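You operate a simulated robot arm through the tools that you are given. There is no shell and no other tool. Be economical: measure what you need, move in short steps, check, and stop when the job is done.

The job below is to be done with a simulated robot arm. You get a single attempt, and the scene is never put back.

JOB
Take the block with the diamond out of the large black frame.
Fine: blue lock lever open, then the green one; lay it on the make-up table outside the frame; slide the block with the leaf into its cell.

Only the result counts: the job must be done as asked and must still hold three seconds after the hand-in. Knocking over, shifting, dropping, spilling or breaking anything else fails it.

ROBOT AND FRAMES
A 6-joint arm with a four-finger gripper on a trunk, on a base that drives. Base frame: it is fixed to the floor where the robot stands at the start and does not move with it; the origin is under the middle of the robot, x ahead of it, y to its left, z up; the surface under the hand at the start is at about z = 0.9. Units: m, degrees, N and s.
Its first joint turns from -166.0 to 166.0 degrees. Places, roughly: blue lock lever [0.7, -0.2, 1]; green lock lever [0.5, -0.2, 1]; large black frame [0.6, 0.1, 0.9]; make-up table [0.7, 0.5, 0.9]. Payload 3.67 kg.
The tool frame sits at the grasp point between the pads (the TCP): z along the fingers, y along the line on which they close. The tips reach 0.028 m beyond it. The gripper opens to 0.112 m. The gripper's body begins 0.073 m behind the TCP.
Orientation is that of the tool frame in the base frame, as a unit quaternion [x, y, z, w]. With the fingers straight down and closing along the base's y, the tool's x points along the base's -x, its y along +y and its z along -z.

CONTROLS
- The arm moves only by the tool arm_command. Its argument "increments" is a list of rows, each an object of numbers (a shift or turn left out is 0, a gripper value left out holds the last): "dx", "dy", "dz": the shift along the tool's x, y, z in m; "wx", "wy", "wz": the turn, a rotation vector about the tool's x, y, z in degrees; "claw": the finger opening in m, from 0 to 0.112. In form: [{"dx": .., "dy": .., "dz": .., "wx": .., "wy": .., "wz": .., "claw": ..}, ...]. A call has 1 to 12 rows; each row shifts and turns the commanded pose from where the row before left it, along the tool's axes as they then stand. A row lasts 0.2 s, in which the tool goes at most 0.05 m and 8.6 degrees; a call with a longer step from one row to the next is refused whole, and so is a gripper value outside its range. A pose out of reach is approached as far as the arm can. The call stops where the force on the tool passes 50 N (or 10 N more than at its start, if that is more) or the arm is blocked; 0.2 s more then pass. Each finger halts on what it meets, pressing with about 22 N; the grip force reading is that of the motor and also rises with nothing between the fingers. The clock runs only during rows and for 0.2 s after the last one: add rows that do not move to give the fingers time. It gives the time, the measured TCP pose, the force on the tool (base axes), the opening and the grip force at its end, in the units of the frame above (readings bear some noise), with the torque about the TCP (base axes, N m) and any sound that the robot's microphone picked up.
- Cameras (640 x 400 px; columns grow to the right, rows downward): "scene" is now at [0.1074, 0.1899, 1.333]; the picture's right is [-0.28, -0.96, 0.00], its down [-0.49, 0.15, -0.86] and it looks along [0.82, -0.24, -0.52] (base axes); focal length 276 px, centre (320, 200). "wrist" rides on the gripper at [0.06, -0.018, -0.104] in the tool frame; the picture's right is [0.29, 0.96, 0.00], its down [-0.80, 0.24, -0.55] and it looks along [-0.53, 0.16, 0.83] (tool axes); focal length 234 px, centre (320, 200). There is no depth. A picture from a camera that has moved, and an enlarged one, comes with that camera's place and axes in the base frame and with its lens.
- snapshot(camera): a new picture of that camera. It takes no simulated time.
- steer(legs): drives the robot by 1 to 6 legs, each [ahead, left, turn to the left] in m, m and degrees, along the robot's own axes; the way and the turn of a leg run together, so that a leg with both is an arc; at most 1.5 m and 180 degrees a leg. The arm and the cameras ride along, it lands a little off, and it stops where it bumps. It gives what a move gives.
- aim_head(pan, tilt): turns the head with the scene camera to pan (to the left, within 143 degrees either way) and tilt (down, from -29 to 69), counted from straight ahead of the robot. It gives what a move gives.
- enlarge(camera, box): a new picture of the part [left, top, right, bottom] of that camera's present view, enlarged. It takes no simulated time.
- hand_in(): hands the job in; it is judged then, once.

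Go step by step. Nothing tells you exact positions but the pictures and the camera data: compare them with the known pose of the tool, close in by small moves and look again before you grip or let go. The budget is 120 turns and 82 pictures, counting those below and the enlarged ones. Unless the task says otherwise, let go and move clear before handing in, and close with one line.

The tools are called after "Emit:" as name(argument=value, ...) on one line, values as JSON. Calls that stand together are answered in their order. arm_command: Moves the arm, as the interface text tells. Its arguments: {"type":"object","properties":{"increments":{"type":"array","items":{"type":"object","properties":{"dx":{"type":"number"},"dy":{"type":"number"},"dz":{"type":"number"},"wx":{"type":"number"},"wy":{"type":"number"},"wz":{"type":"number"},"claw":{"type":"number"}}}}},"required":["increments"]} The other tools are called the same way: steer (legs) drives the base; aim_head (pan, tilt) turns the head that bears the scene camera; snapshot (camera) takes a picture; enlarge (camera, box) takes an enlarged picture of a part of a camera's view; hand_in () hands the job in.

At the start:

```text
time: 0.0
ee_pos: [0.5702, -0.2546, 1.1853]
tcp_rot: [0.0, 1.0, -0.001, 0.0]
force: [0.5, -0.2, 0.4]
ft_torque: [-0.01, -0.01, 0.02]
grip_width: 0.1117
grasp_force: 0.1
robot x, y, heading: [-0.0004, -0.0008, 0.1]
head pan, tilt: [-16.5, 31.1]
```

scene: 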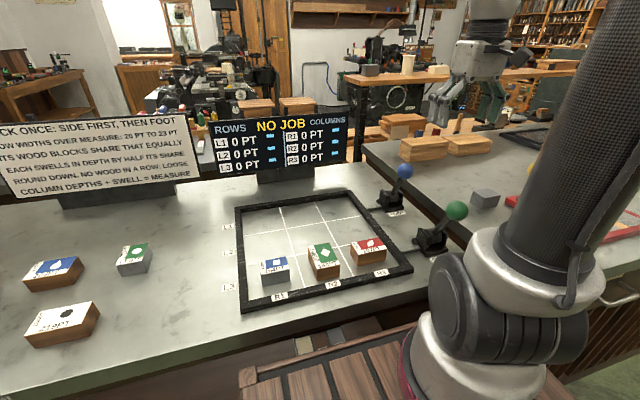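
wrist: 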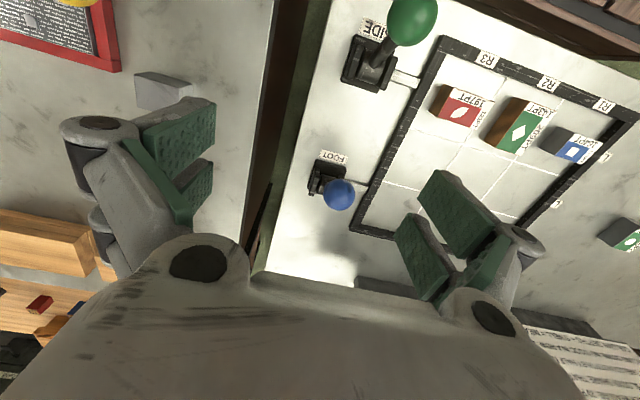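

I see the frame with three blocks in row L3, the two levers to its right, and loose blocks on the table. I'll look closer at the sign, the blocks and the levers.

Emit:
enlarge(camera="scene", box=[0, 100, 200, 225])

Emit:
enlarge(camera="scene", box=[220, 150, 480, 312])

Emit:
enlarge(camera="scene", box=[0, 225, 200, 350])

Emit:
enlarge(camera="wrist", box=[280, 0, 480, 225])

```text
3.20 times, centred on (100, 162) of scene
camera zoom: at [0.1074, 0.1899, 1.333], right [-0.28, -0.96, 0.0], down [-0.49, 0.15, -0.86], along [0.82, -0.24, -0.52], focal length 883 px, centre (1024, 320)
```

zoom: 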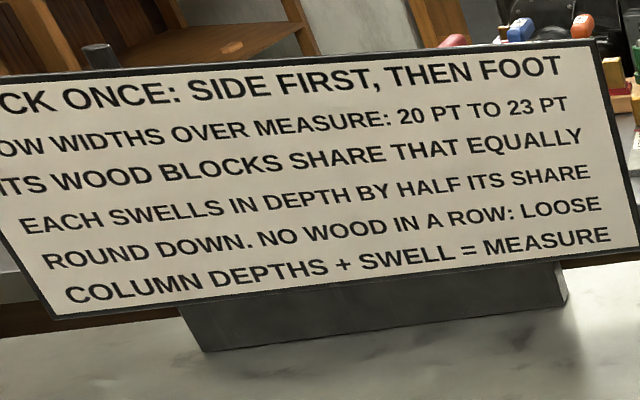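

```text
2.46 times, centred on (350, 231) of scene
camera zoom: at [0.1074, 0.1899, 1.333], right [-0.28, -0.96, 0.0], down [-0.49, 0.15, -0.86], along [0.82, -0.24, -0.52], focal length 679 px, centre (246, 124)
```

zoom: 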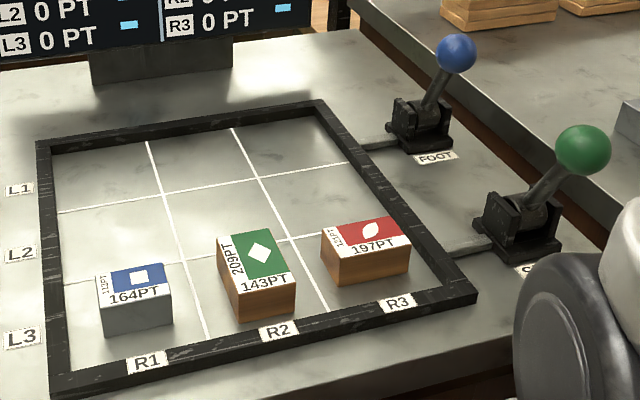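

```text
3.20 times, centred on (100, 288) of scene
camera zoom: at [0.1074, 0.1899, 1.333], right [-0.28, -0.96, 0.0], down [-0.49, 0.15, -0.86], along [0.82, -0.24, -0.52], focal length 883 px, centre (1024, -80)
```

zoom: 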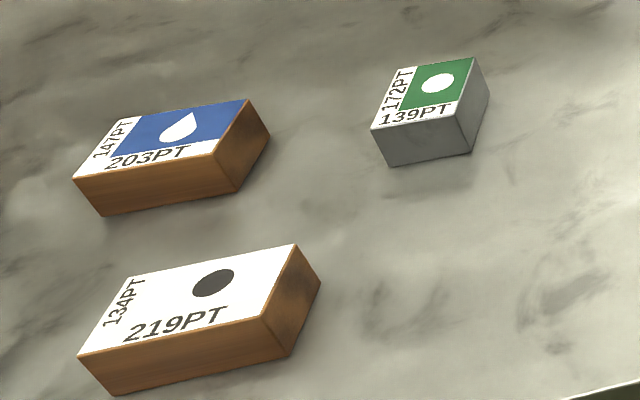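

```text
1.78 times, centred on (380, 112) of wrist
camera zoom: at [0.5095, -0.2724, 1.2901], right [-0.29, 0.96, 0.0], down [0.8, 0.24, 0.55], along [0.53, 0.16, -0.83], focal length 416 px, centre (213, 356)
```

zoom: 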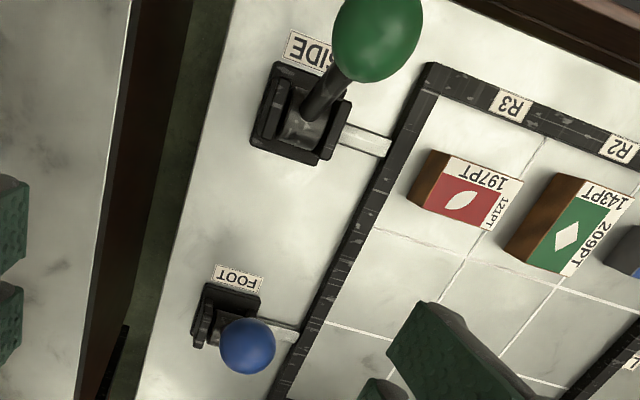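

The leaf block is the red one at R3/L3 and the diamond is at R2/L3. I'll look around for the rest of the sign and other notes.

Emit:
aim_head(pan=20, tilt=35)

Emit:
snapshot(camera="scene")

Emit:
aim_head(pan=-50, tilt=35)

Emit:
snapshot(camera="scene")

Emit:
enlarge(camera="wrist", box=[0, 0, 140, 88])

```text
time: 1.0
ee_pos: [0.5697, -0.2548, 1.1863]
tcp_rot: [0.0, 1.0, -0.002, 0.0]
force: [-0.2, 0.9, 0.3]
ft_torque: [0.0, 0.0, -0.01]
grip_width: 0.1118
grasp_force: 0.1
robot x, y, heading: [-0.0014, -0.0018, -0.1]
head pan, tilt: [20.0, 35.0]
```

```text
75 pictures are left
camera scene: at [0.1039, 0.2456, 1.3269], right [0.34, -0.94, 0.0], down [-0.54, -0.2, -0.82], along [0.77, 0.28, -0.57], focal length 276 px, centre (320, 200)
```

scene: 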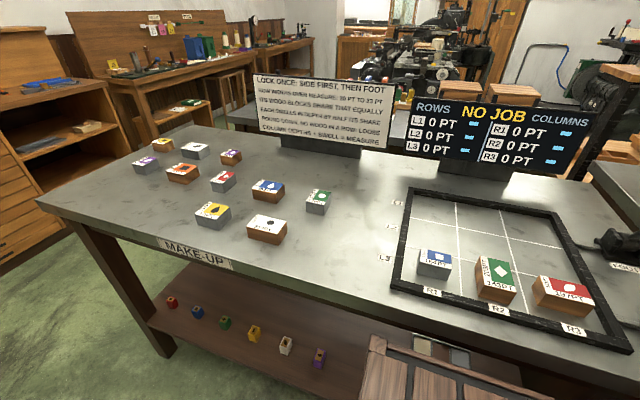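

```text
time: 2.4
ee_pos: [0.5699, -0.2544, 1.1867]
tcp_rot: [0.001, 1.0, -0.001, 0.0]
force: [0.6, 0.4, 0.7]
ft_torque: [0.03, 0.02, 0.01]
grip_width: 0.1119
grasp_force: 0.2
robot x, y, heading: [-0.0002, -0.0009, 0.3]
head pan, tilt: [-50.0, 35.0]
```

```text
74 pictures are left
camera scene: at [0.0778, 0.1481, 1.3269], right [-0.77, -0.64, 0.0], down [-0.37, 0.44, -0.82], along [0.53, -0.63, -0.57], focal length 276 px, centre (320, 200)
```

scene: 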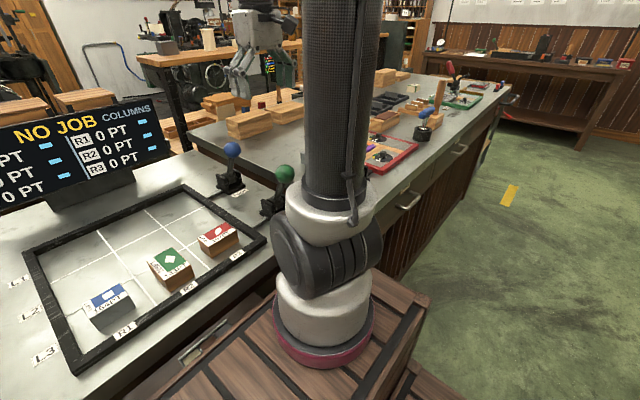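

```text
4.55 times, centred on (70, 44) of wrist
camera zoom: at [0.5095, -0.2724, 1.2901], right [-0.29, 0.96, 0.0], down [0.8, 0.24, 0.55], along [0.53, 0.16, -0.83], focal length 1064 px, centre (1456, 909)
```

zoom: 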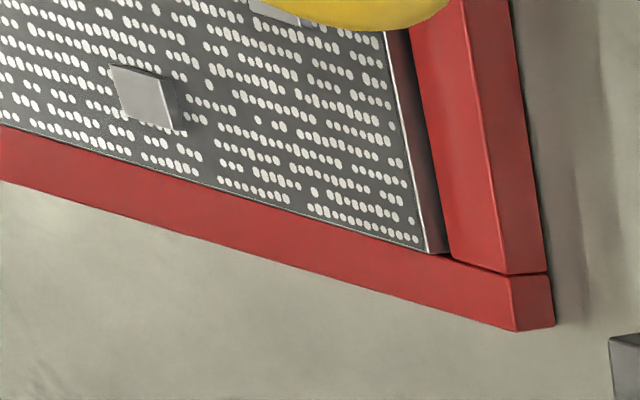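

Let me look closely at the levers to learn which way they swing.

Emit:
enlarge(camera="scene", box=[200, 130, 310, 220])

Emit:
enlarge(camera="wrist", box=[330, 0, 450, 95])

Emit:
enlarge(camera="wrist", box=[290, 130, 410, 225])

```text
4.44 times, centred on (255, 175) of scene
camera zoom: at [0.0778, 0.1481, 1.3269], right [-0.77, -0.64, 0.0], down [-0.37, 0.44, -0.82], along [0.53, -0.63, -0.57], focal length 1226 px, centre (609, 311)
```

zoom: 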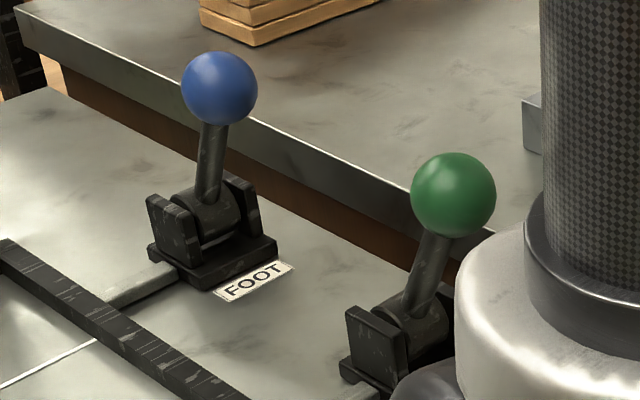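

```text
4.21 times, centred on (390, 48) of wrist
camera zoom: at [0.5095, -0.2724, 1.2901], right [-0.29, 0.96, 0.0], down [0.8, 0.24, 0.55], along [0.53, 0.16, -0.83], focal length 986 px, centre (25, 842)
```

zoom: 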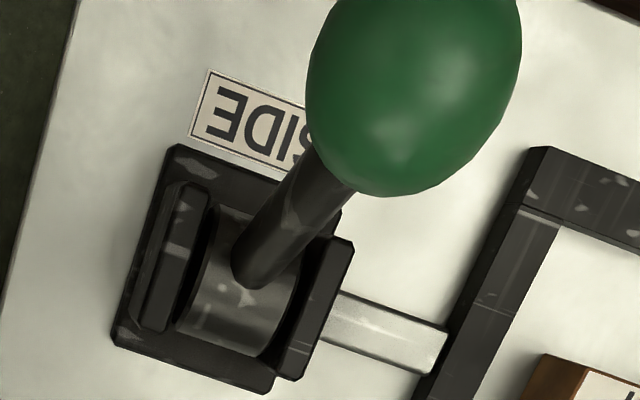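

```text
4.21 times, centred on (350, 178) of wrist
camera zoom: at [0.5095, -0.2724, 1.2901], right [-0.29, 0.96, 0.0], down [0.8, 0.24, 0.55], along [0.53, 0.16, -0.83], focal length 986 px, centre (194, 295)
```

zoom: 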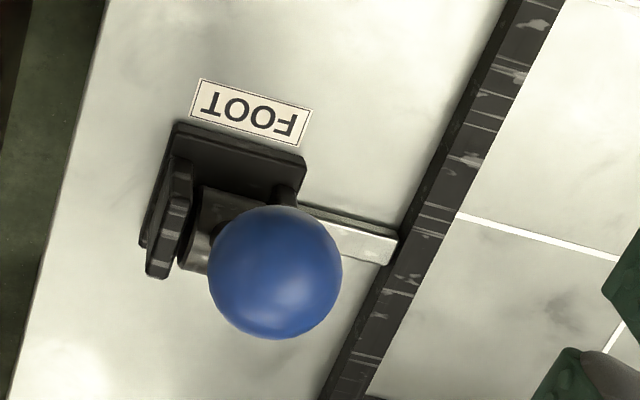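

Both levers lean toward the robot (-x) with their bolts on the frame: blue ball is at about (0.658,-0.20,1.033), green at (0.467,-0.20,1.035). Green and the blocks are near the inner reach limit, so I'll back the base up about 0.15 m first.

Emit:
steer(legs=[[-0.15, 0, 0]])

Emit:
aim_head(pan=-22, tilt=38)

Emit:
snapshot(camera="scene")

Emit:
snapshot(camera="wrist")

```text
time: 3.8
ee_pos: [0.4196, -0.2541, 1.1853]
tcp_rot: [0.0, 1.0, -0.001, 0.0]
force: [0.3, -0.5, -1.1]
ft_torque: [0.01, 0.01, -0.05]
grip_width: 0.112
grasp_force: 0.0
robot x, y, heading: [-0.152, 0.0002, 0.1]
head pan, tilt: [-50.0, 35.0]
```

```text
time: 4.8
ee_pos: [0.4195, -0.2549, 1.1867]
tcp_rot: [0.001, 1.0, -0.001, 0.0]
force: [-0.5, -0.3, 0.4]
ft_torque: [0.03, 0.01, 0.0]
grip_width: 0.1118
grasp_force: 0.0
robot x, y, heading: [-0.1497, -0.0011, 0.1]
head pan, tilt: [-22.0, 38.0]
```

```text
69 pictures are left
camera scene: at [-0.0502, 0.1831, 1.3223], right [-0.37, -0.93, 0.0], down [-0.57, 0.23, -0.79], along [0.73, -0.3, -0.62], focal length 276 px, centre (320, 200)
```

scene: 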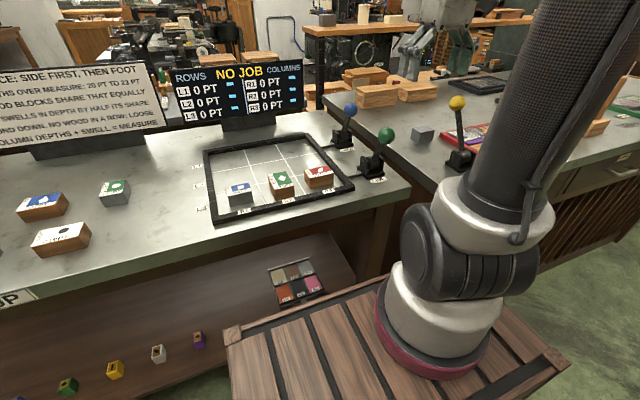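

```text
68 pictures are left
camera wrist: at [0.3585, -0.2722, 1.2901], right [-0.29, 0.96, 0.0], down [0.8, 0.24, 0.55], along [0.53, 0.16, -0.83], focal length 234 px, centre (320, 200)
```

wrist: 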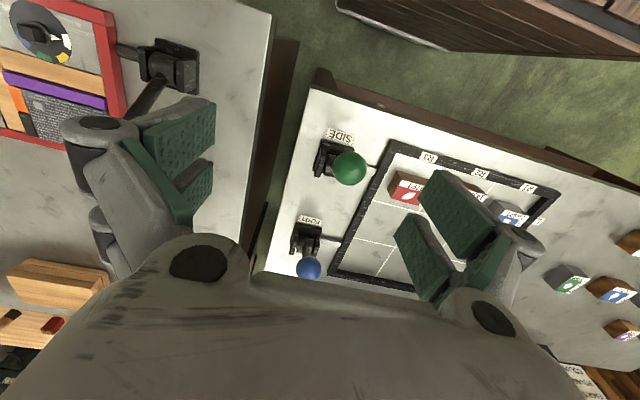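

Now going above the near side of the blue lever with the fingers nearly closed.

Emit:
arm_command(increments=[{"dx": -0.04, "dy": 0.014, "claw": 0.014}, {"dx": -0.04, "dy": 0.014}, {"dx": -0.04, "dy": 0.014}, {"dx": -0.04, "dy": 0.012}, {"dx": -0.03}, {"dz": 0.04}, {"dz": 0.04}, {}])

Emit:
snapshot(camera="wrist")

Emit:
snapshot(camera="scene")

```text
time: 6.5
ee_pos: [0.6094, -0.1997, 1.1056]
tcp_rot: [0.0, 1.0, -0.001, 0.0]
force: [-0.4, -0.6, 0.2]
ft_torque: [-0.02, 0.02, -0.02]
grip_width: 0.0141
grasp_force: 0.0
robot x, y, heading: [-0.1469, 0.0011, -0.2]
head pan, tilt: [-22.0, 38.0]
```

```text
67 pictures are left
camera wrist: at [0.5487, -0.2174, 1.2099], right [-0.29, 0.96, 0.0], down [0.8, 0.24, 0.55], along [0.53, 0.16, -0.83], focal length 234 px, centre (320, 200)
```

wrist: 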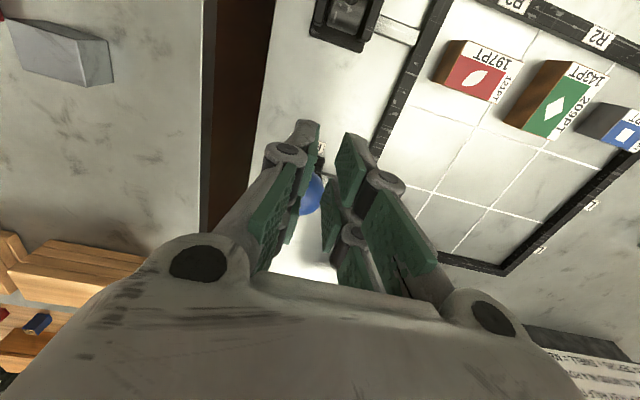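

```text
66 pictures are left
camera scene: at [-0.0502, 0.1832, 1.3223], right [-0.37, -0.93, 0.0], down [-0.57, 0.23, -0.79], along [0.73, -0.29, -0.62], focal length 276 px, centre (320, 200)
```

scene: 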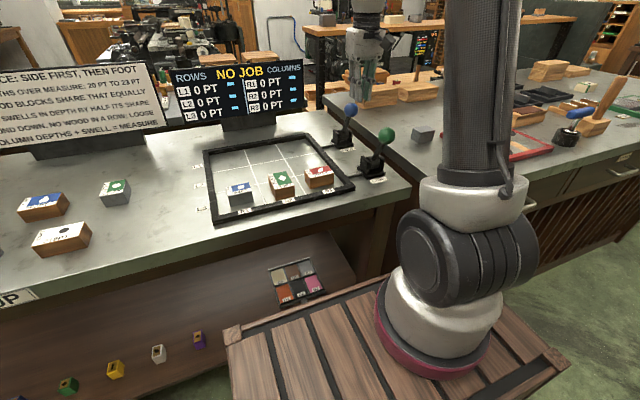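

The fingers line up with the blue ball; descending to ball height, then pushing +x gently.

Emit:
arm_command(increments=[{"dz": 0.04}, {"dz": 0.033}, {"dx": -0.01}, {"dx": -0.01}, {"dx": -0.01}, {"dx": -0.01}, {}])

Emit:
enlarge(camera="scene", box=[280, 50, 440, 200])

```text
time: 8.2
ee_pos: [0.6502, -0.2002, 1.0327]
tcp_rot: [0.0, 1.0, -0.001, 0.0]
force: [-0.8, -0.1, -0.3]
ft_torque: [0.05, 0.02, -0.01]
grip_width: 0.0145
grasp_force: 0.1
robot x, y, heading: [-0.1514, -0.0057, 0.0]
head pan, tilt: [-22.0, 38.0]
```

```text
2.67 times, centred on (360, 125) of scene
camera zoom: at [-0.0501, 0.1832, 1.3223], right [-0.37, -0.93, 0.0], down [-0.57, 0.23, -0.79], along [0.73, -0.29, -0.62], focal length 736 px, centre (213, 400)
```

zoom: 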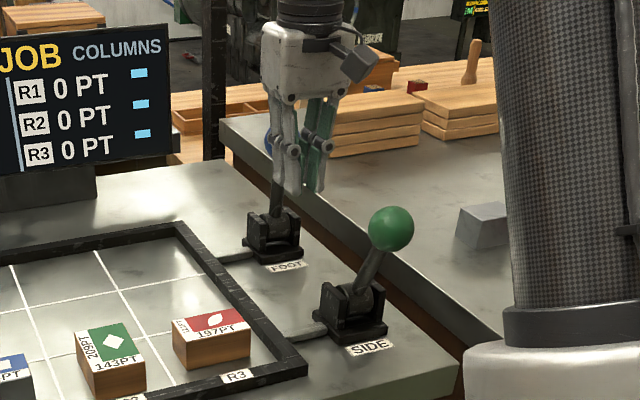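

The lever follows with little force. Pushing on.

Emit:
arm_command(increments=[{"dx": -0.01}, {"dx": -0.01}, {"dx": -0.01}, {"dx": -0.01}, {}])

Emit:
enlarge(camera="scene", box=[280, 50, 440, 200])

```text
time: 9.3
ee_pos: [0.6894, -0.2013, 1.0336]
tcp_rot: [0.0, 1.0, 0.0, 0.0]
force: [-2.2, -1.2, -0.7]
ft_torque: [0.0, 0.02, -0.05]
grip_width: 0.0146
grasp_force: 0.8
robot x, y, heading: [-0.1531, 0.0012, 0.1]
head pan, tilt: [-22.0, 38.0]
```

```text
2.67 times, centred on (360, 125) of scene
camera zoom: at [-0.0502, 0.1832, 1.3223], right [-0.37, -0.93, 0.0], down [-0.57, 0.23, -0.79], along [0.73, -0.29, -0.62], focal length 736 px, centre (213, 400)
```

zoom: 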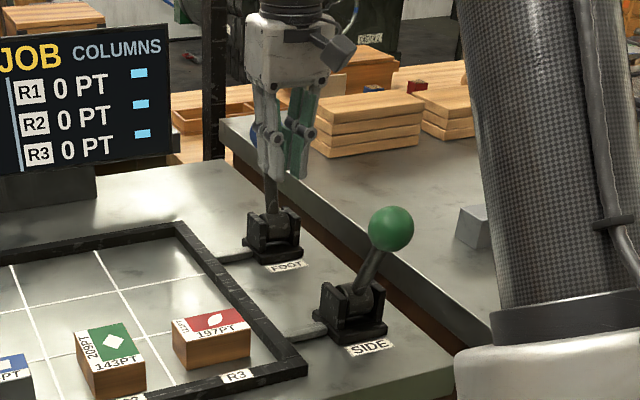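

Emit:
arm_command(increments=[{"dx": -0.01}, {"dx": -0.01}, {"dx": -0.01}, {"dx": -0.01}, {}])

Emit:
enlarge(camera="scene", box=[280, 50, 440, 200])

```text
time: 10.1
ee_pos: [0.7062, -0.2026, 1.0317]
tcp_rot: [0.002, 1.0, 0.0, -0.01]
force: [-15.1, -2.2, 3.2]
ft_torque: [-0.04, -0.1, -0.15]
grip_width: 0.0151
grasp_force: 1.1
robot x, y, heading: [-0.1532, 0.0032, -0.3]
head pan, tilt: [-22.0, 38.0]
stopped in row 3: the force on the tool passed its limit at 63 N (the readings are from after the stop); the commanded pose is now the measured one
```

```text
2.67 times, centred on (360, 125) of scene
camera zoom: at [-0.0514, 0.1831, 1.3224], right [-0.37, -0.93, 0.0], down [-0.57, 0.23, -0.79], along [0.73, -0.29, -0.62], focal length 736 px, centre (213, 400)
```

zoom: 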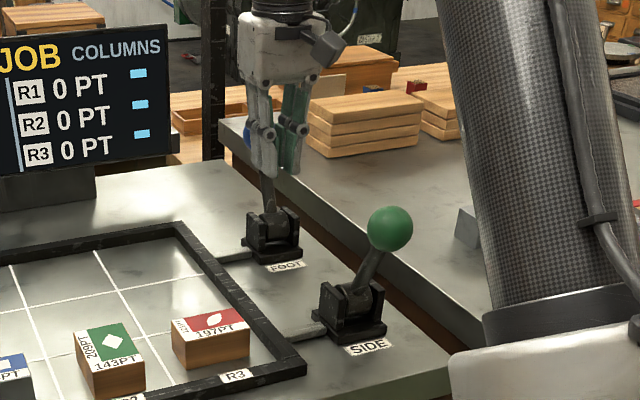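

It hit an end stop with the ball at about x=0.735. Backing off and looking at it.

Emit:
arm_command(increments=[{"dx": 0.02}, {"dx": 0.03}, {"dz": -0.04}, {"dz": -0.04}, {"dx": 0.04}, {"dx": 0.04}, {}])

Emit:
enlarge(camera="wrist", box=[240, 0, 440, 240])

Emit:
enlarge(camera="scene", box=[310, 80, 400, 200])

```text
time: 11.7
ee_pos: [0.5824, -0.2012, 1.1147]
tcp_rot: [-0.001, 1.0, 0.0, -0.008]
force: [0.7, 0.0, 0.0]
ft_torque: [-0.01, 0.02, -0.05]
grip_width: 0.0139
grasp_force: 0.1
robot x, y, heading: [-0.1539, 0.0, 0.1]
head pan, tilt: [-22.0, 38.0]
```

```text
1.67 times, centred on (340, 120) of wrist
camera zoom: at [0.5222, -0.2181, 1.2181], right [-0.29, 0.96, 0.0], down [0.81, 0.24, 0.54], along [0.52, 0.16, -0.84], focal length 390 px, centre (287, 333)
```

zoom: 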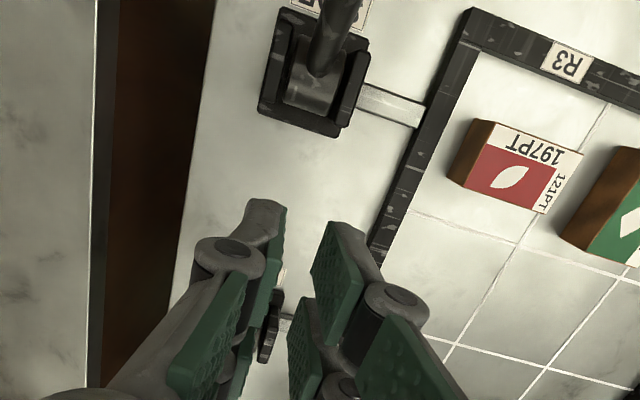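

```text
3.33 times, centred on (355, 140) of scene
camera zoom: at [-0.0504, 0.1832, 1.3223], right [-0.37, -0.93, 0.0], down [-0.57, 0.23, -0.79], along [0.73, -0.29, -0.62], focal length 920 px, centre (203, 400)
```

zoom: 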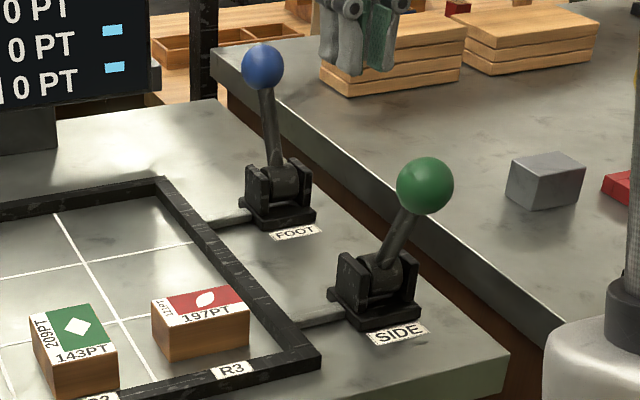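

Emit:
enlarge(camera="scene", box=[160, 55, 310, 135])

Emit:
enlarge(camera="scene", box=[195, 120, 345, 230])

```text
4.27 times, centred on (235, 95) of scene
camera zoom: at [-0.0504, 0.1832, 1.3223], right [-0.37, -0.93, 0.0], down [-0.57, 0.23, -0.79], along [0.73, -0.29, -0.62], focal length 1177 px, centre (683, 648)
```

zoom: 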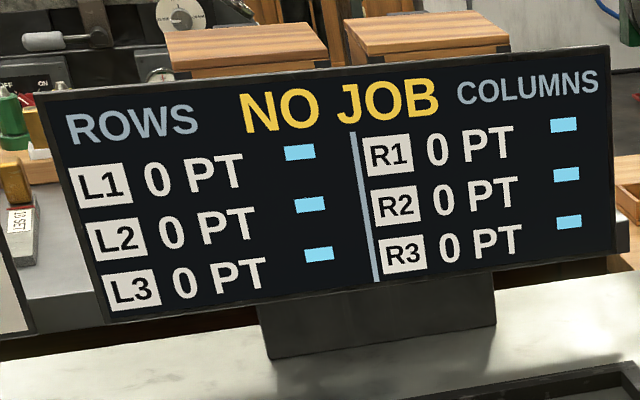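

```text
3.64 times, centred on (270, 175) of scene
camera zoom: at [-0.0504, 0.1832, 1.3223], right [-0.37, -0.93, 0.0], down [-0.57, 0.23, -0.79], along [0.73, -0.29, -0.62], focal length 1003 px, centre (502, 291)
```

zoom: 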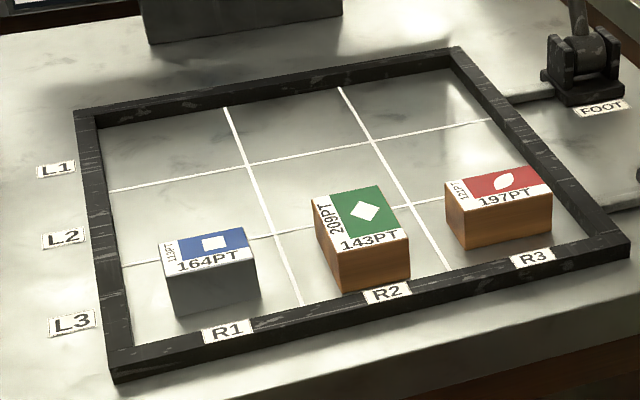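

Blue now leans the other way, at its opposite stop. The same for green: go behind it and push +x.

Emit:
arm_command(increments=[{"dz": -0.03}, {"dx": 0.045}, {"dx": 0.045}, {"dx": 0.045}, {"dx": 0.032}, {"dz": 0.04}, {"dz": 0.04}, {"dz": 0.03}, {}])

Emit:
snapshot(camera="wrist")

Emit:
enlarge(camera="scene", box=[310, 60, 460, 200])

```text
time: 13.7
ee_pos: [0.4123, -0.2002, 1.0365]
tcp_rot: [0.001, 1.0, 0.0, -0.007]
force: [-1.0, 0.6, 0.1]
ft_torque: [0.03, -0.01, 0.0]
grip_width: 0.0141
grasp_force: 0.1
robot x, y, heading: [-0.1547, -0.0003, -0.2]
head pan, tilt: [-22.0, 38.0]
```

```text
58 pictures are left
camera wrist: at [0.3534, -0.218, 1.1408], right [-0.29, 0.96, 0.0], down [0.81, 0.24, 0.54], along [0.52, 0.16, -0.84], focal length 234 px, centre (320, 200)
```

wrist: 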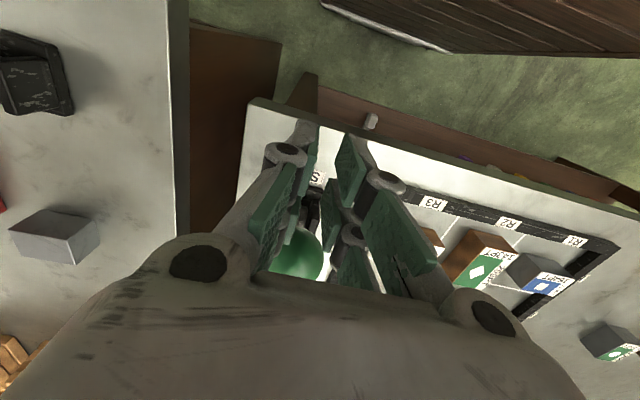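

```text
2.86 times, centred on (385, 130) of scene
camera zoom: at [-0.0507, 0.1832, 1.3223], right [-0.37, -0.93, 0.0], down [-0.57, 0.23, -0.79], along [0.73, -0.29, -0.62], focal length 788 px, centre (134, 400)
```

zoom: 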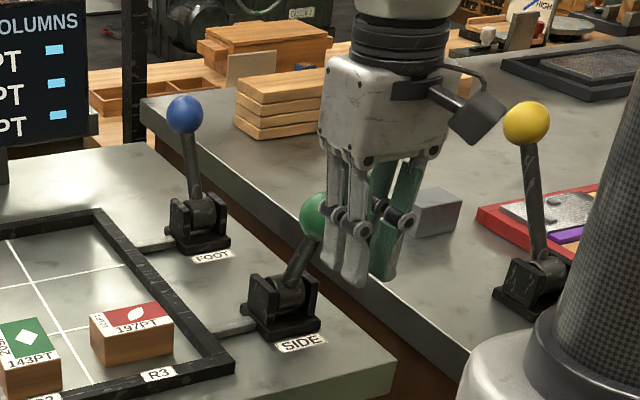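

Positioned behind green; pushing it +x to its stop.

Emit:
arm_command(increments=[{"dx": -0.015}, {"dx": -0.015}, {"dx": -0.012}, {"dx": -0.01}, {"dx": -0.01}, {"dx": -0.01}, {"dx": -0.01}, {"dx": -0.01}, {"dx": -0.007}, {"dx": -0.007}, {"dx": -0.007}])

Emit:
enlarge(camera="scene", box=[310, 60, 460, 200])

```text
time: 16.1
ee_pos: [0.5182, -0.2021, 1.0337]
tcp_rot: [0.002, 1.0, 0.001, -0.016]
force: [-14.2, -3.4, 3.0]
ft_torque: [0.03, -0.02, -0.22]
grip_width: 0.0159
grasp_force: 1.6
robot x, y, heading: [-0.1517, 0.0007, 0.3]
head pan, tilt: [-22.0, 38.0]
stopped in row 11: the force on the tool passed its limit at 59 N (the readings are from after the stop); the commanded pose is now the measured one
```

```text
2.86 times, centred on (385, 130) of scene
camera zoom: at [-0.0518, 0.183, 1.3224], right [-0.37, -0.93, 0.0], down [-0.57, 0.23, -0.79], along [0.73, -0.3, -0.62], focal length 788 px, centre (134, 400)
```

zoom: 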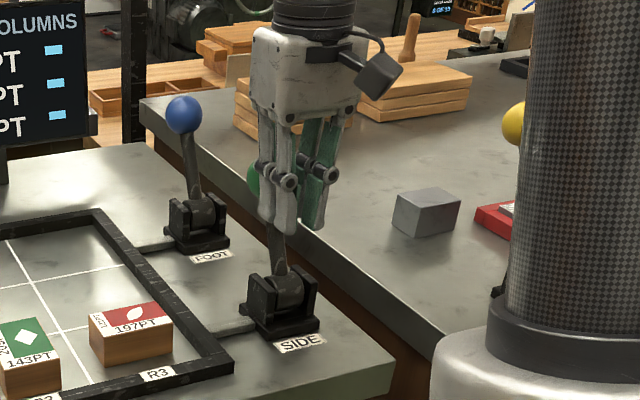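

Green is now at its other stop too. Retreat, rise, level the tool, and go above the diamond block.

Emit:
arm_command(increments=[{"dx": 0.02}, {"dx": 0.025}, {"dz": -0.045}, {"dz": -0.045}, {"dz": -0.045, "wy": -1.8}, {"dy": 0.045, "dx": -0.01}, {"dy": 0.045, "dx": -0.01}, {"dy": 0.045, "dx": -0.012}, {"dy": 0.045, "claw": 0.09}, {"dy": 0.045}, {"dy": 0.033}, {}])

Emit:
snapshot(camera="wrist")

Emit:
snapshot(camera="scene")

```text
time: 18.7
ee_pos: [0.5114, 0.0562, 1.1699]
tcp_rot: [0.002, 1.0, 0.001, 0.001]
force: [-0.4, -0.3, 0.1]
ft_torque: [0.02, 0.03, 0.0]
grip_width: 0.0898
grasp_force: 0.1
robot x, y, heading: [-0.1486, 0.0002, -0.1]
head pan, tilt: [-22.0, 38.0]
```

```text
55 pictures are left
camera wrist: at [0.4515, 0.0386, 1.274], right [-0.28, 0.96, 0.0], down [0.8, 0.24, 0.55], along [0.53, 0.16, -0.83], focal length 234 px, centre (320, 200)
```

wrist: 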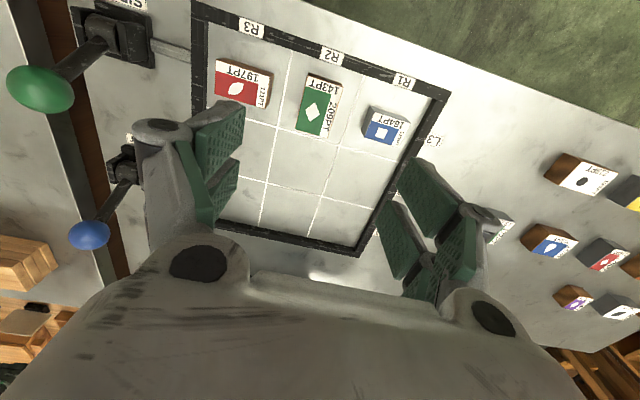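

```text
54 pictures are left
camera scene: at [-0.0511, 0.1832, 1.3223], right [-0.37, -0.93, 0.0], down [-0.57, 0.23, -0.79], along [0.73, -0.3, -0.62], focal length 276 px, centre (320, 200)
```

scene: 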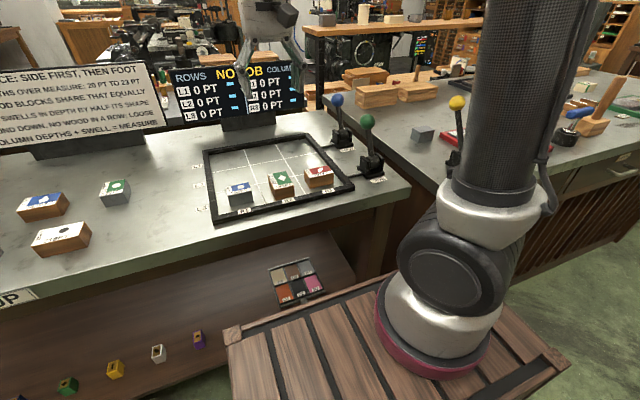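

Emit:
enlarge(camera="wrist", box=[190, 0, 450, 162])

```text
2.46 times, centred on (320, 81) of wrist
camera zoom: at [0.4515, 0.0386, 1.274], right [-0.28, 0.96, 0.0], down [0.8, 0.24, 0.55], along [0.53, 0.16, -0.83], focal length 576 px, centre (320, 493)
```

zoom: 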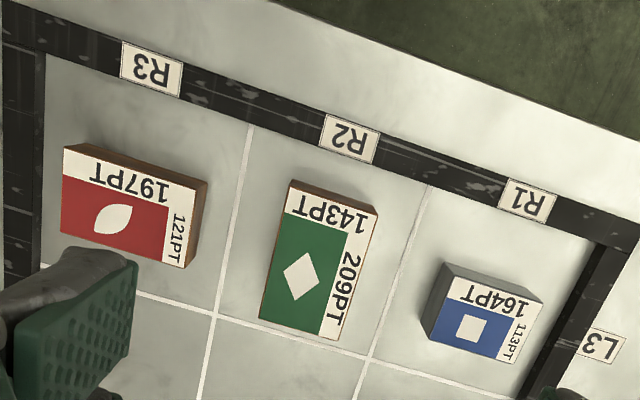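

Diamond block is about 0.047 × 0.072 m, centred (0.520, 0.0565), top near 0.94. I'll align and go down partway, then check.

Emit:
arm_command(increments=[{"dx": -0.009, "claw": 0.076}, {"dz": 0.045}, {"dz": 0.045}, {"dz": 0.045}, {"dz": 0.035}, {}])

Emit:
snapshot(camera="wrist")

Emit:
enlarge(camera="scene", box=[195, 100, 385, 230])

```text
time: 20.1
ee_pos: [0.5214, 0.0566, 1.0006]
tcp_rot: [0.002, 1.0, 0.002, 0.0]
force: [-0.6, 0.4, -0.3]
ft_torque: [0.01, 0.0, 0.01]
grip_width: 0.0759
grasp_force: 0.0
robot x, y, heading: [-0.1535, 0.0011, -0.2]
head pan, tilt: [-22.0, 38.0]
```

```text
52 pictures are left
camera wrist: at [0.4605, 0.0387, 1.1041], right [-0.28, 0.96, 0.0], down [0.8, 0.24, 0.56], along [0.53, 0.16, -0.83], focal length 234 px, centre (320, 200)
```

wrist: 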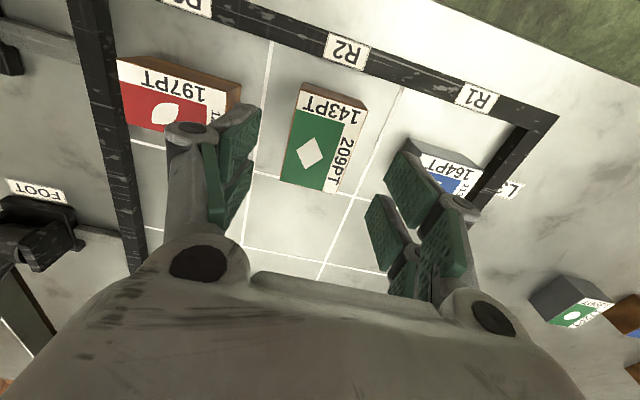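

```text
3.08 times, centred on (290, 165) of scene
camera zoom: at [-0.0511, 0.1831, 1.3223], right [-0.37, -0.93, 0.0], down [-0.57, 0.23, -0.79], along [0.73, -0.3, -0.62], focal length 849 px, centre (412, 308)
```

zoom: 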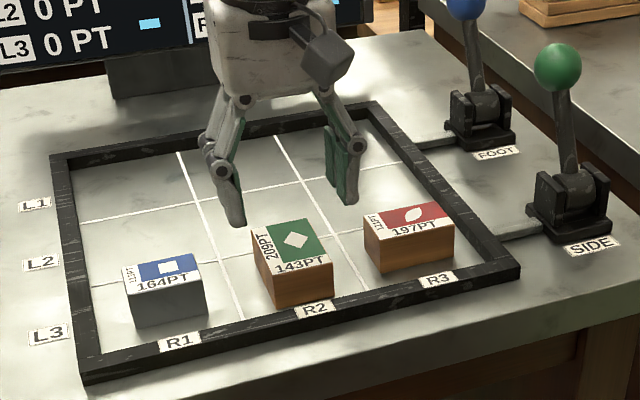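

Alignment looks good. Descending to grasp height and closing.

Emit:
arm_command(increments=[{"dz": 0.03}, {"dz": 0.03}, {"claw": 0.03}, {}, {}])

Emit:
snapshot(camera="wrist")

Emit:
enlarge(camera="scene", box=[195, 100, 385, 230])

```text
time: 21.3
ee_pos: [0.5216, 0.057, 0.941]
tcp_rot: [0.003, 1.0, 0.001, 0.0]
force: [-0.5, 0.8, 2.9]
ft_torque: [0.06, -0.03, 0.02]
grip_width: 0.05
grasp_force: 21.9
robot x, y, heading: [-0.1533, 0.0067, -0.1]
head pan, tilt: [-22.0, 38.0]
```

```text
50 pictures are left
camera wrist: at [0.4599, 0.0397, 1.0443], right [-0.28, 0.96, 0.0], down [0.8, 0.24, 0.55], along [0.53, 0.16, -0.83], focal length 234 px, centre (320, 200)
```

wrist: 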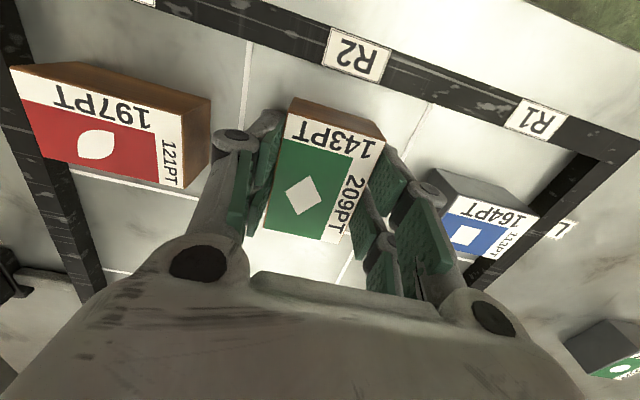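

```text
3.08 times, centred on (290, 165) of scene
camera zoom: at [-0.0511, 0.1832, 1.3223], right [-0.37, -0.93, 0.0], down [-0.57, 0.23, -0.79], along [0.73, -0.3, -0.62], focal length 849 px, centre (412, 308)
```

zoom: 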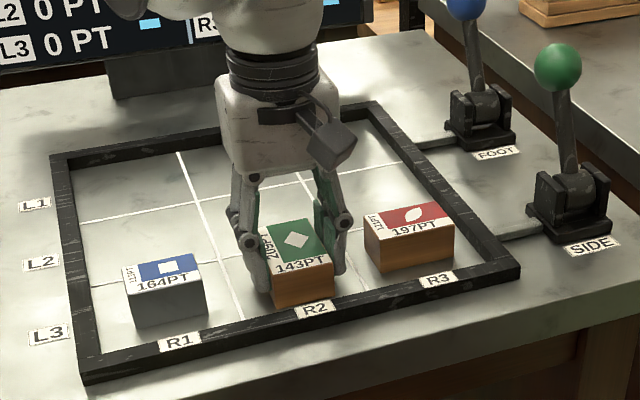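

Gripped at 0.050 m width. Lifting gently to see if it is free.

Emit:
arm_command(increments=[{"dz": -0.01}, {"dz": -0.015}, {"dz": -0.025}, {"dz": -0.04}, {"dz": -0.03}, {}])

Emit:
snapshot(camera="scene")

Emit:
aim_head(pan=20, tilt=38)

Emit:
snapshot(camera="scene")

```text
time: 22.7
ee_pos: [0.5216, 0.0564, 1.0604]
tcp_rot: [0.002, 1.0, 0.002, 0.001]
force: [-0.1, 0.0, -0.9]
ft_torque: [-0.03, 0.04, -0.02]
grip_width: 0.05
grasp_force: 21.6
robot x, y, heading: [-0.1504, -0.004, -0.1]
head pan, tilt: [-22.0, 38.0]
```

```text
48 pictures are left
camera scene: at [-0.051, 0.1832, 1.3223], right [-0.37, -0.93, 0.0], down [-0.57, 0.23, -0.79], along [0.73, -0.3, -0.62], focal length 276 px, centre (320, 200)
```

scene: 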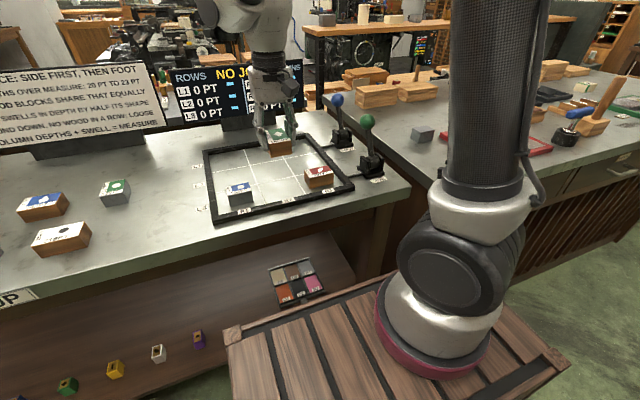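

```text
time: 23.8
ee_pos: [0.5221, 0.057, 1.0589]
tcp_rot: [0.003, 1.0, 0.002, 0.0]
force: [1.4, -1.2, -0.9]
ft_torque: [-0.01, 0.0, 0.0]
grip_width: 0.0497
grasp_force: 22.0
robot x, y, heading: [-0.1542, 0.0009, -0.4]
head pan, tilt: [20.0, 38.0]
```

```text
47 pictures are left
camera scene: at [-0.0499, 0.245, 1.3223], right [0.34, -0.94, 0.0], down [-0.58, -0.21, -0.79], along [0.74, 0.27, -0.62], focal length 276 px, centre (320, 200)
```

scene: 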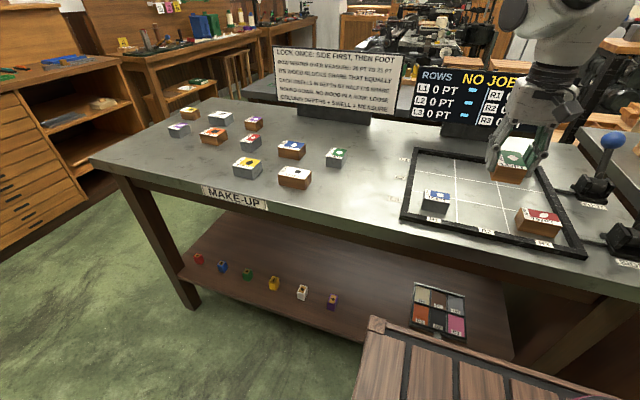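

The block is free. Carrying it to an empty spot on the table left of the frame, at about (0.53, 0.34).

Emit:
arm_command(increments=[{"dy": 0.04}, {"dy": 0.04}, {"dy": 0.04}, {"dy": 0.04}, {"dy": 0.04}, {"dy": 0.04}, {"dy": 0.043, "dx": -0.008}, {"dz": 0.035}, {"dz": 0.03}, {"dz": 0.025}, {}])

Emit:
snapshot(camera="scene")

Emit:
snapshot(camera="wrist")

```text
time: 26.2
ee_pos: [0.5298, 0.3403, 0.9692]
tcp_rot: [0.002, 1.0, 0.001, 0.0]
force: [-0.1, 0.8, -1.0]
ft_torque: [0.01, 0.05, 0.01]
grip_width: 0.0497
grasp_force: 21.6
robot x, y, heading: [-0.1515, -0.0013, 0.1]
head pan, tilt: [20.0, 38.0]
```

```text
46 pictures are left
camera scene: at [-0.05, 0.2451, 1.3223], right [0.34, -0.94, 0.0], down [-0.58, -0.21, -0.79], along [0.74, 0.27, -0.62], focal length 276 px, centre (320, 200)
```

scene: 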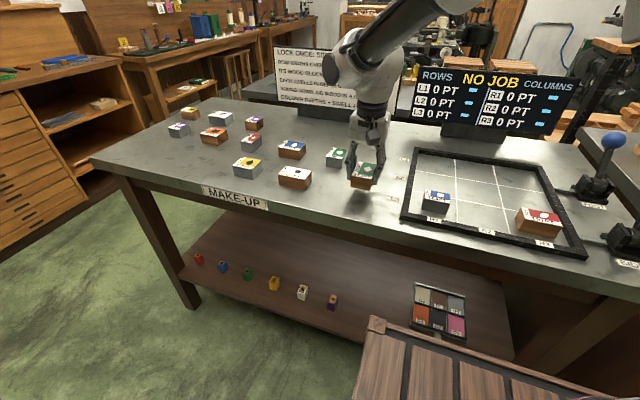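

```text
45 pictures are left
camera wrist: at [0.4689, 0.3227, 1.0729], right [-0.28, 0.96, 0.0], down [0.8, 0.24, 0.55], along [0.53, 0.16, -0.83], focal length 234 px, centre (320, 200)
```

wrist: 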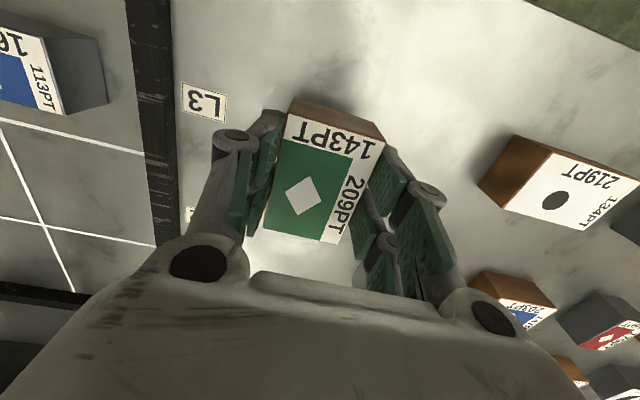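

Spot is clear. Lowering to the table, releasing, and rising.

Emit:
arm_command(increments=[{"dz": 0.015}, {"dz": 0.009}, {"dz": 0.004}, {}])

Emit:
arm_command(increments=[{"claw": 0.06}, {"claw": 0.076}, {}, {"dz": -0.03}, {"dz": -0.045}, {"dz": -0.045}, {"dz": -0.03}, {}])

Emit:
snapshot(camera="wrist")

Emit:
snapshot(camera="scene")

```text
time: 27.2
ee_pos: [0.5303, 0.3402, 0.9416]
tcp_rot: [0.003, 1.0, 0.0, 0.0]
force: [0.3, 0.6, -1.4]
ft_torque: [0.02, 0.01, -0.06]
grip_width: 0.0498
grasp_force: 21.9
robot x, y, heading: [-0.1531, 0.002, -0.1]
head pan, tilt: [20.0, 38.0]
```

```text
time: 29.0
ee_pos: [0.5298, 0.3391, 1.0926]
tcp_rot: [0.003, 1.0, 0.001, 0.0]
force: [1.1, 1.1, 0.5]
ft_torque: [-0.01, 0.03, 0.01]
grip_width: 0.0761
grasp_force: 0.0
robot x, y, heading: [-0.1529, -0.0016, -0.0]
head pan, tilt: [20.0, 38.0]
```

```text
44 pictures are left
camera wrist: at [0.4686, 0.3209, 1.1956], right [-0.28, 0.96, 0.0], down [0.8, 0.24, 0.55], along [0.53, 0.16, -0.83], focal length 234 px, centre (320, 200)
```

wrist: 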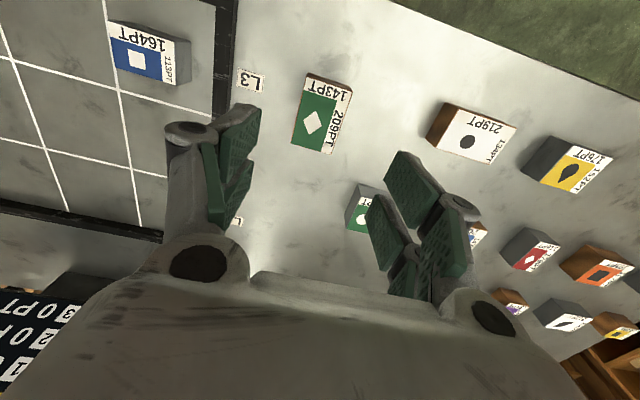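

```text
43 pictures are left
camera scene: at [-0.0499, 0.2451, 1.3223], right [0.34, -0.94, 0.0], down [-0.58, -0.21, -0.79], along [0.74, 0.27, -0.62], focal length 276 px, centre (320, 200)
```

scene: 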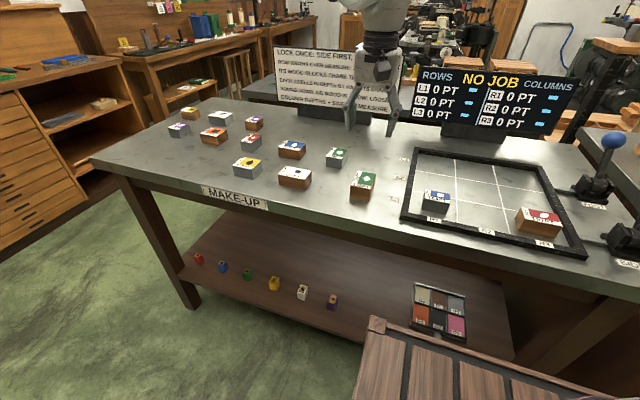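

The diamond block rests on the table. Some other loose blocks bear leaf-like marks, so I'll check them before choosing.

Emit:
enlarge(camera="wrist", box=[480, 120, 640, 345])

Emit:
enlarge(camera="scene", box=[155, 100, 325, 200])

Emit:
enlarge(camera="scene", box=[500, 190, 580, 250])

```text
1.78 times, centred on (560, 232) of wrist
camera zoom: at [0.4686, 0.3209, 1.1956], right [-0.28, 0.96, 0.0], down [0.8, 0.24, 0.55], along [0.53, 0.16, -0.83], focal length 416 px, centre (-107, 142)
```

zoom: 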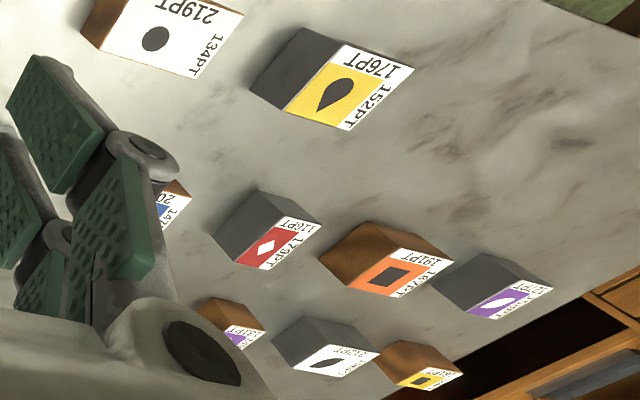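

```text
3.76 times, centred on (240, 150) of scene
camera zoom: at [-0.0499, 0.2451, 1.3223], right [0.34, -0.94, 0.0], down [-0.58, -0.21, -0.79], along [0.74, 0.27, -0.62], focal length 1039 px, centre (621, 388)
```

zoom: 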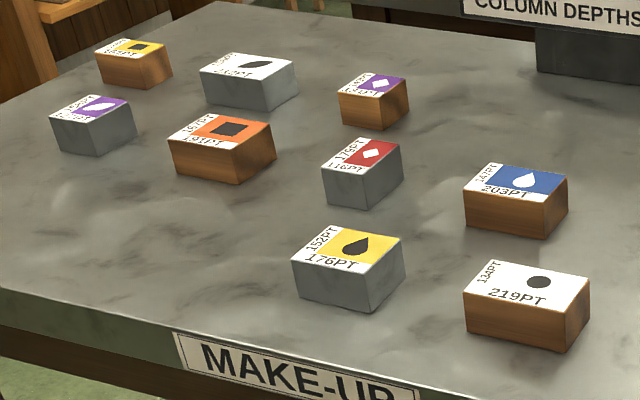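

```text
6.67 times, centred on (540, 220) of scene
camera zoom: at [-0.0499, 0.2451, 1.3223], right [0.34, -0.94, 0.0], down [-0.58, -0.21, -0.79], along [0.74, 0.27, -0.62], focal length 1840 px, centre (-1147, 67)
```

zoom: 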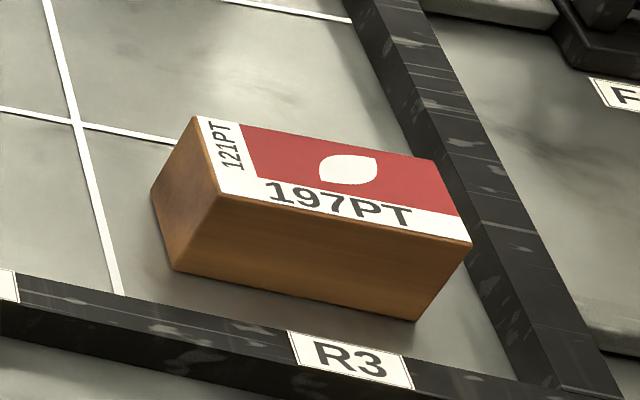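

Other leaf/diamond blocks are outside the frame; the one to slide is the red leaf in the frame (R3/L3), into the diamond's vacated cell R2/L3. Moving above the leaf block, centred about (0.521, -0.0435).

Emit:
arm_command(increments=[{"dy": -0.0425, "dx": 0.009}, {"dy": -0.0425}, {"dy": -0.0425}, {"dy": -0.0425}, {"dy": -0.0425}, {"dy": -0.0425}, {"dy": -0.0425}, {"dy": -0.0425}, {"dy": -0.0425, "claw": 0.085}, {"dz": 0.04}, {"dz": 0.04}, {}])

Emit:
snapshot(camera="wrist")

Emit:
aim_head(pan=-22, tilt=38)

Emit:
enlarge(camera="scene", box=[195, 100, 385, 230])

```text
time: 31.6
ee_pos: [0.5208, -0.044, 1.0101]
tcp_rot: [0.003, 1.0, 0.001, 0.0]
force: [-0.3, -0.3, 0.2]
ft_torque: [0.01, -0.01, -0.01]
grip_width: 0.085
grasp_force: 0.0
robot x, y, heading: [-0.1524, 0.0022, -0.0]
head pan, tilt: [20.0, 38.0]
```

```text
39 pictures are left
camera wrist: at [0.4583, -0.0614, 1.1148], right [-0.28, 0.96, 0.0], down [0.8, 0.24, 0.55], along [0.53, 0.16, -0.83], focal length 234 px, centre (320, 200)
```

wrist: 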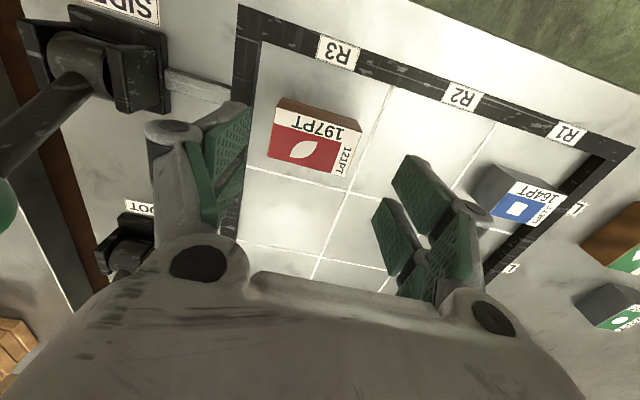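

```text
time: 32.7
ee_pos: [0.5194, -0.0437, 1.0118]
tcp_rot: [0.003, 1.0, 0.001, 0.0]
force: [-0.7, -0.5, 0.0]
ft_torque: [0.02, -0.03, 0.0]
grip_width: 0.0851
grasp_force: 0.0
robot x, y, heading: [-0.1547, -0.0022, -0.2]
head pan, tilt: [-22.0, 38.0]
```

```text
3.08 times, centred on (290, 165) of scene
camera zoom: at [-0.051, 0.1832, 1.3223], right [-0.37, -0.93, 0.0], down [-0.57, 0.23, -0.79], along [0.73, -0.29, -0.62], focal length 849 px, centre (412, 308)
```

zoom: 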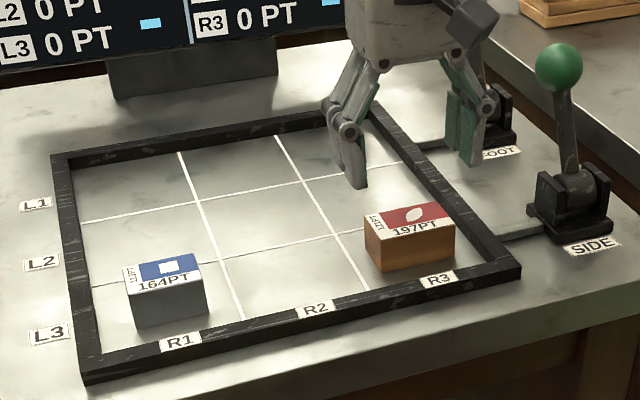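

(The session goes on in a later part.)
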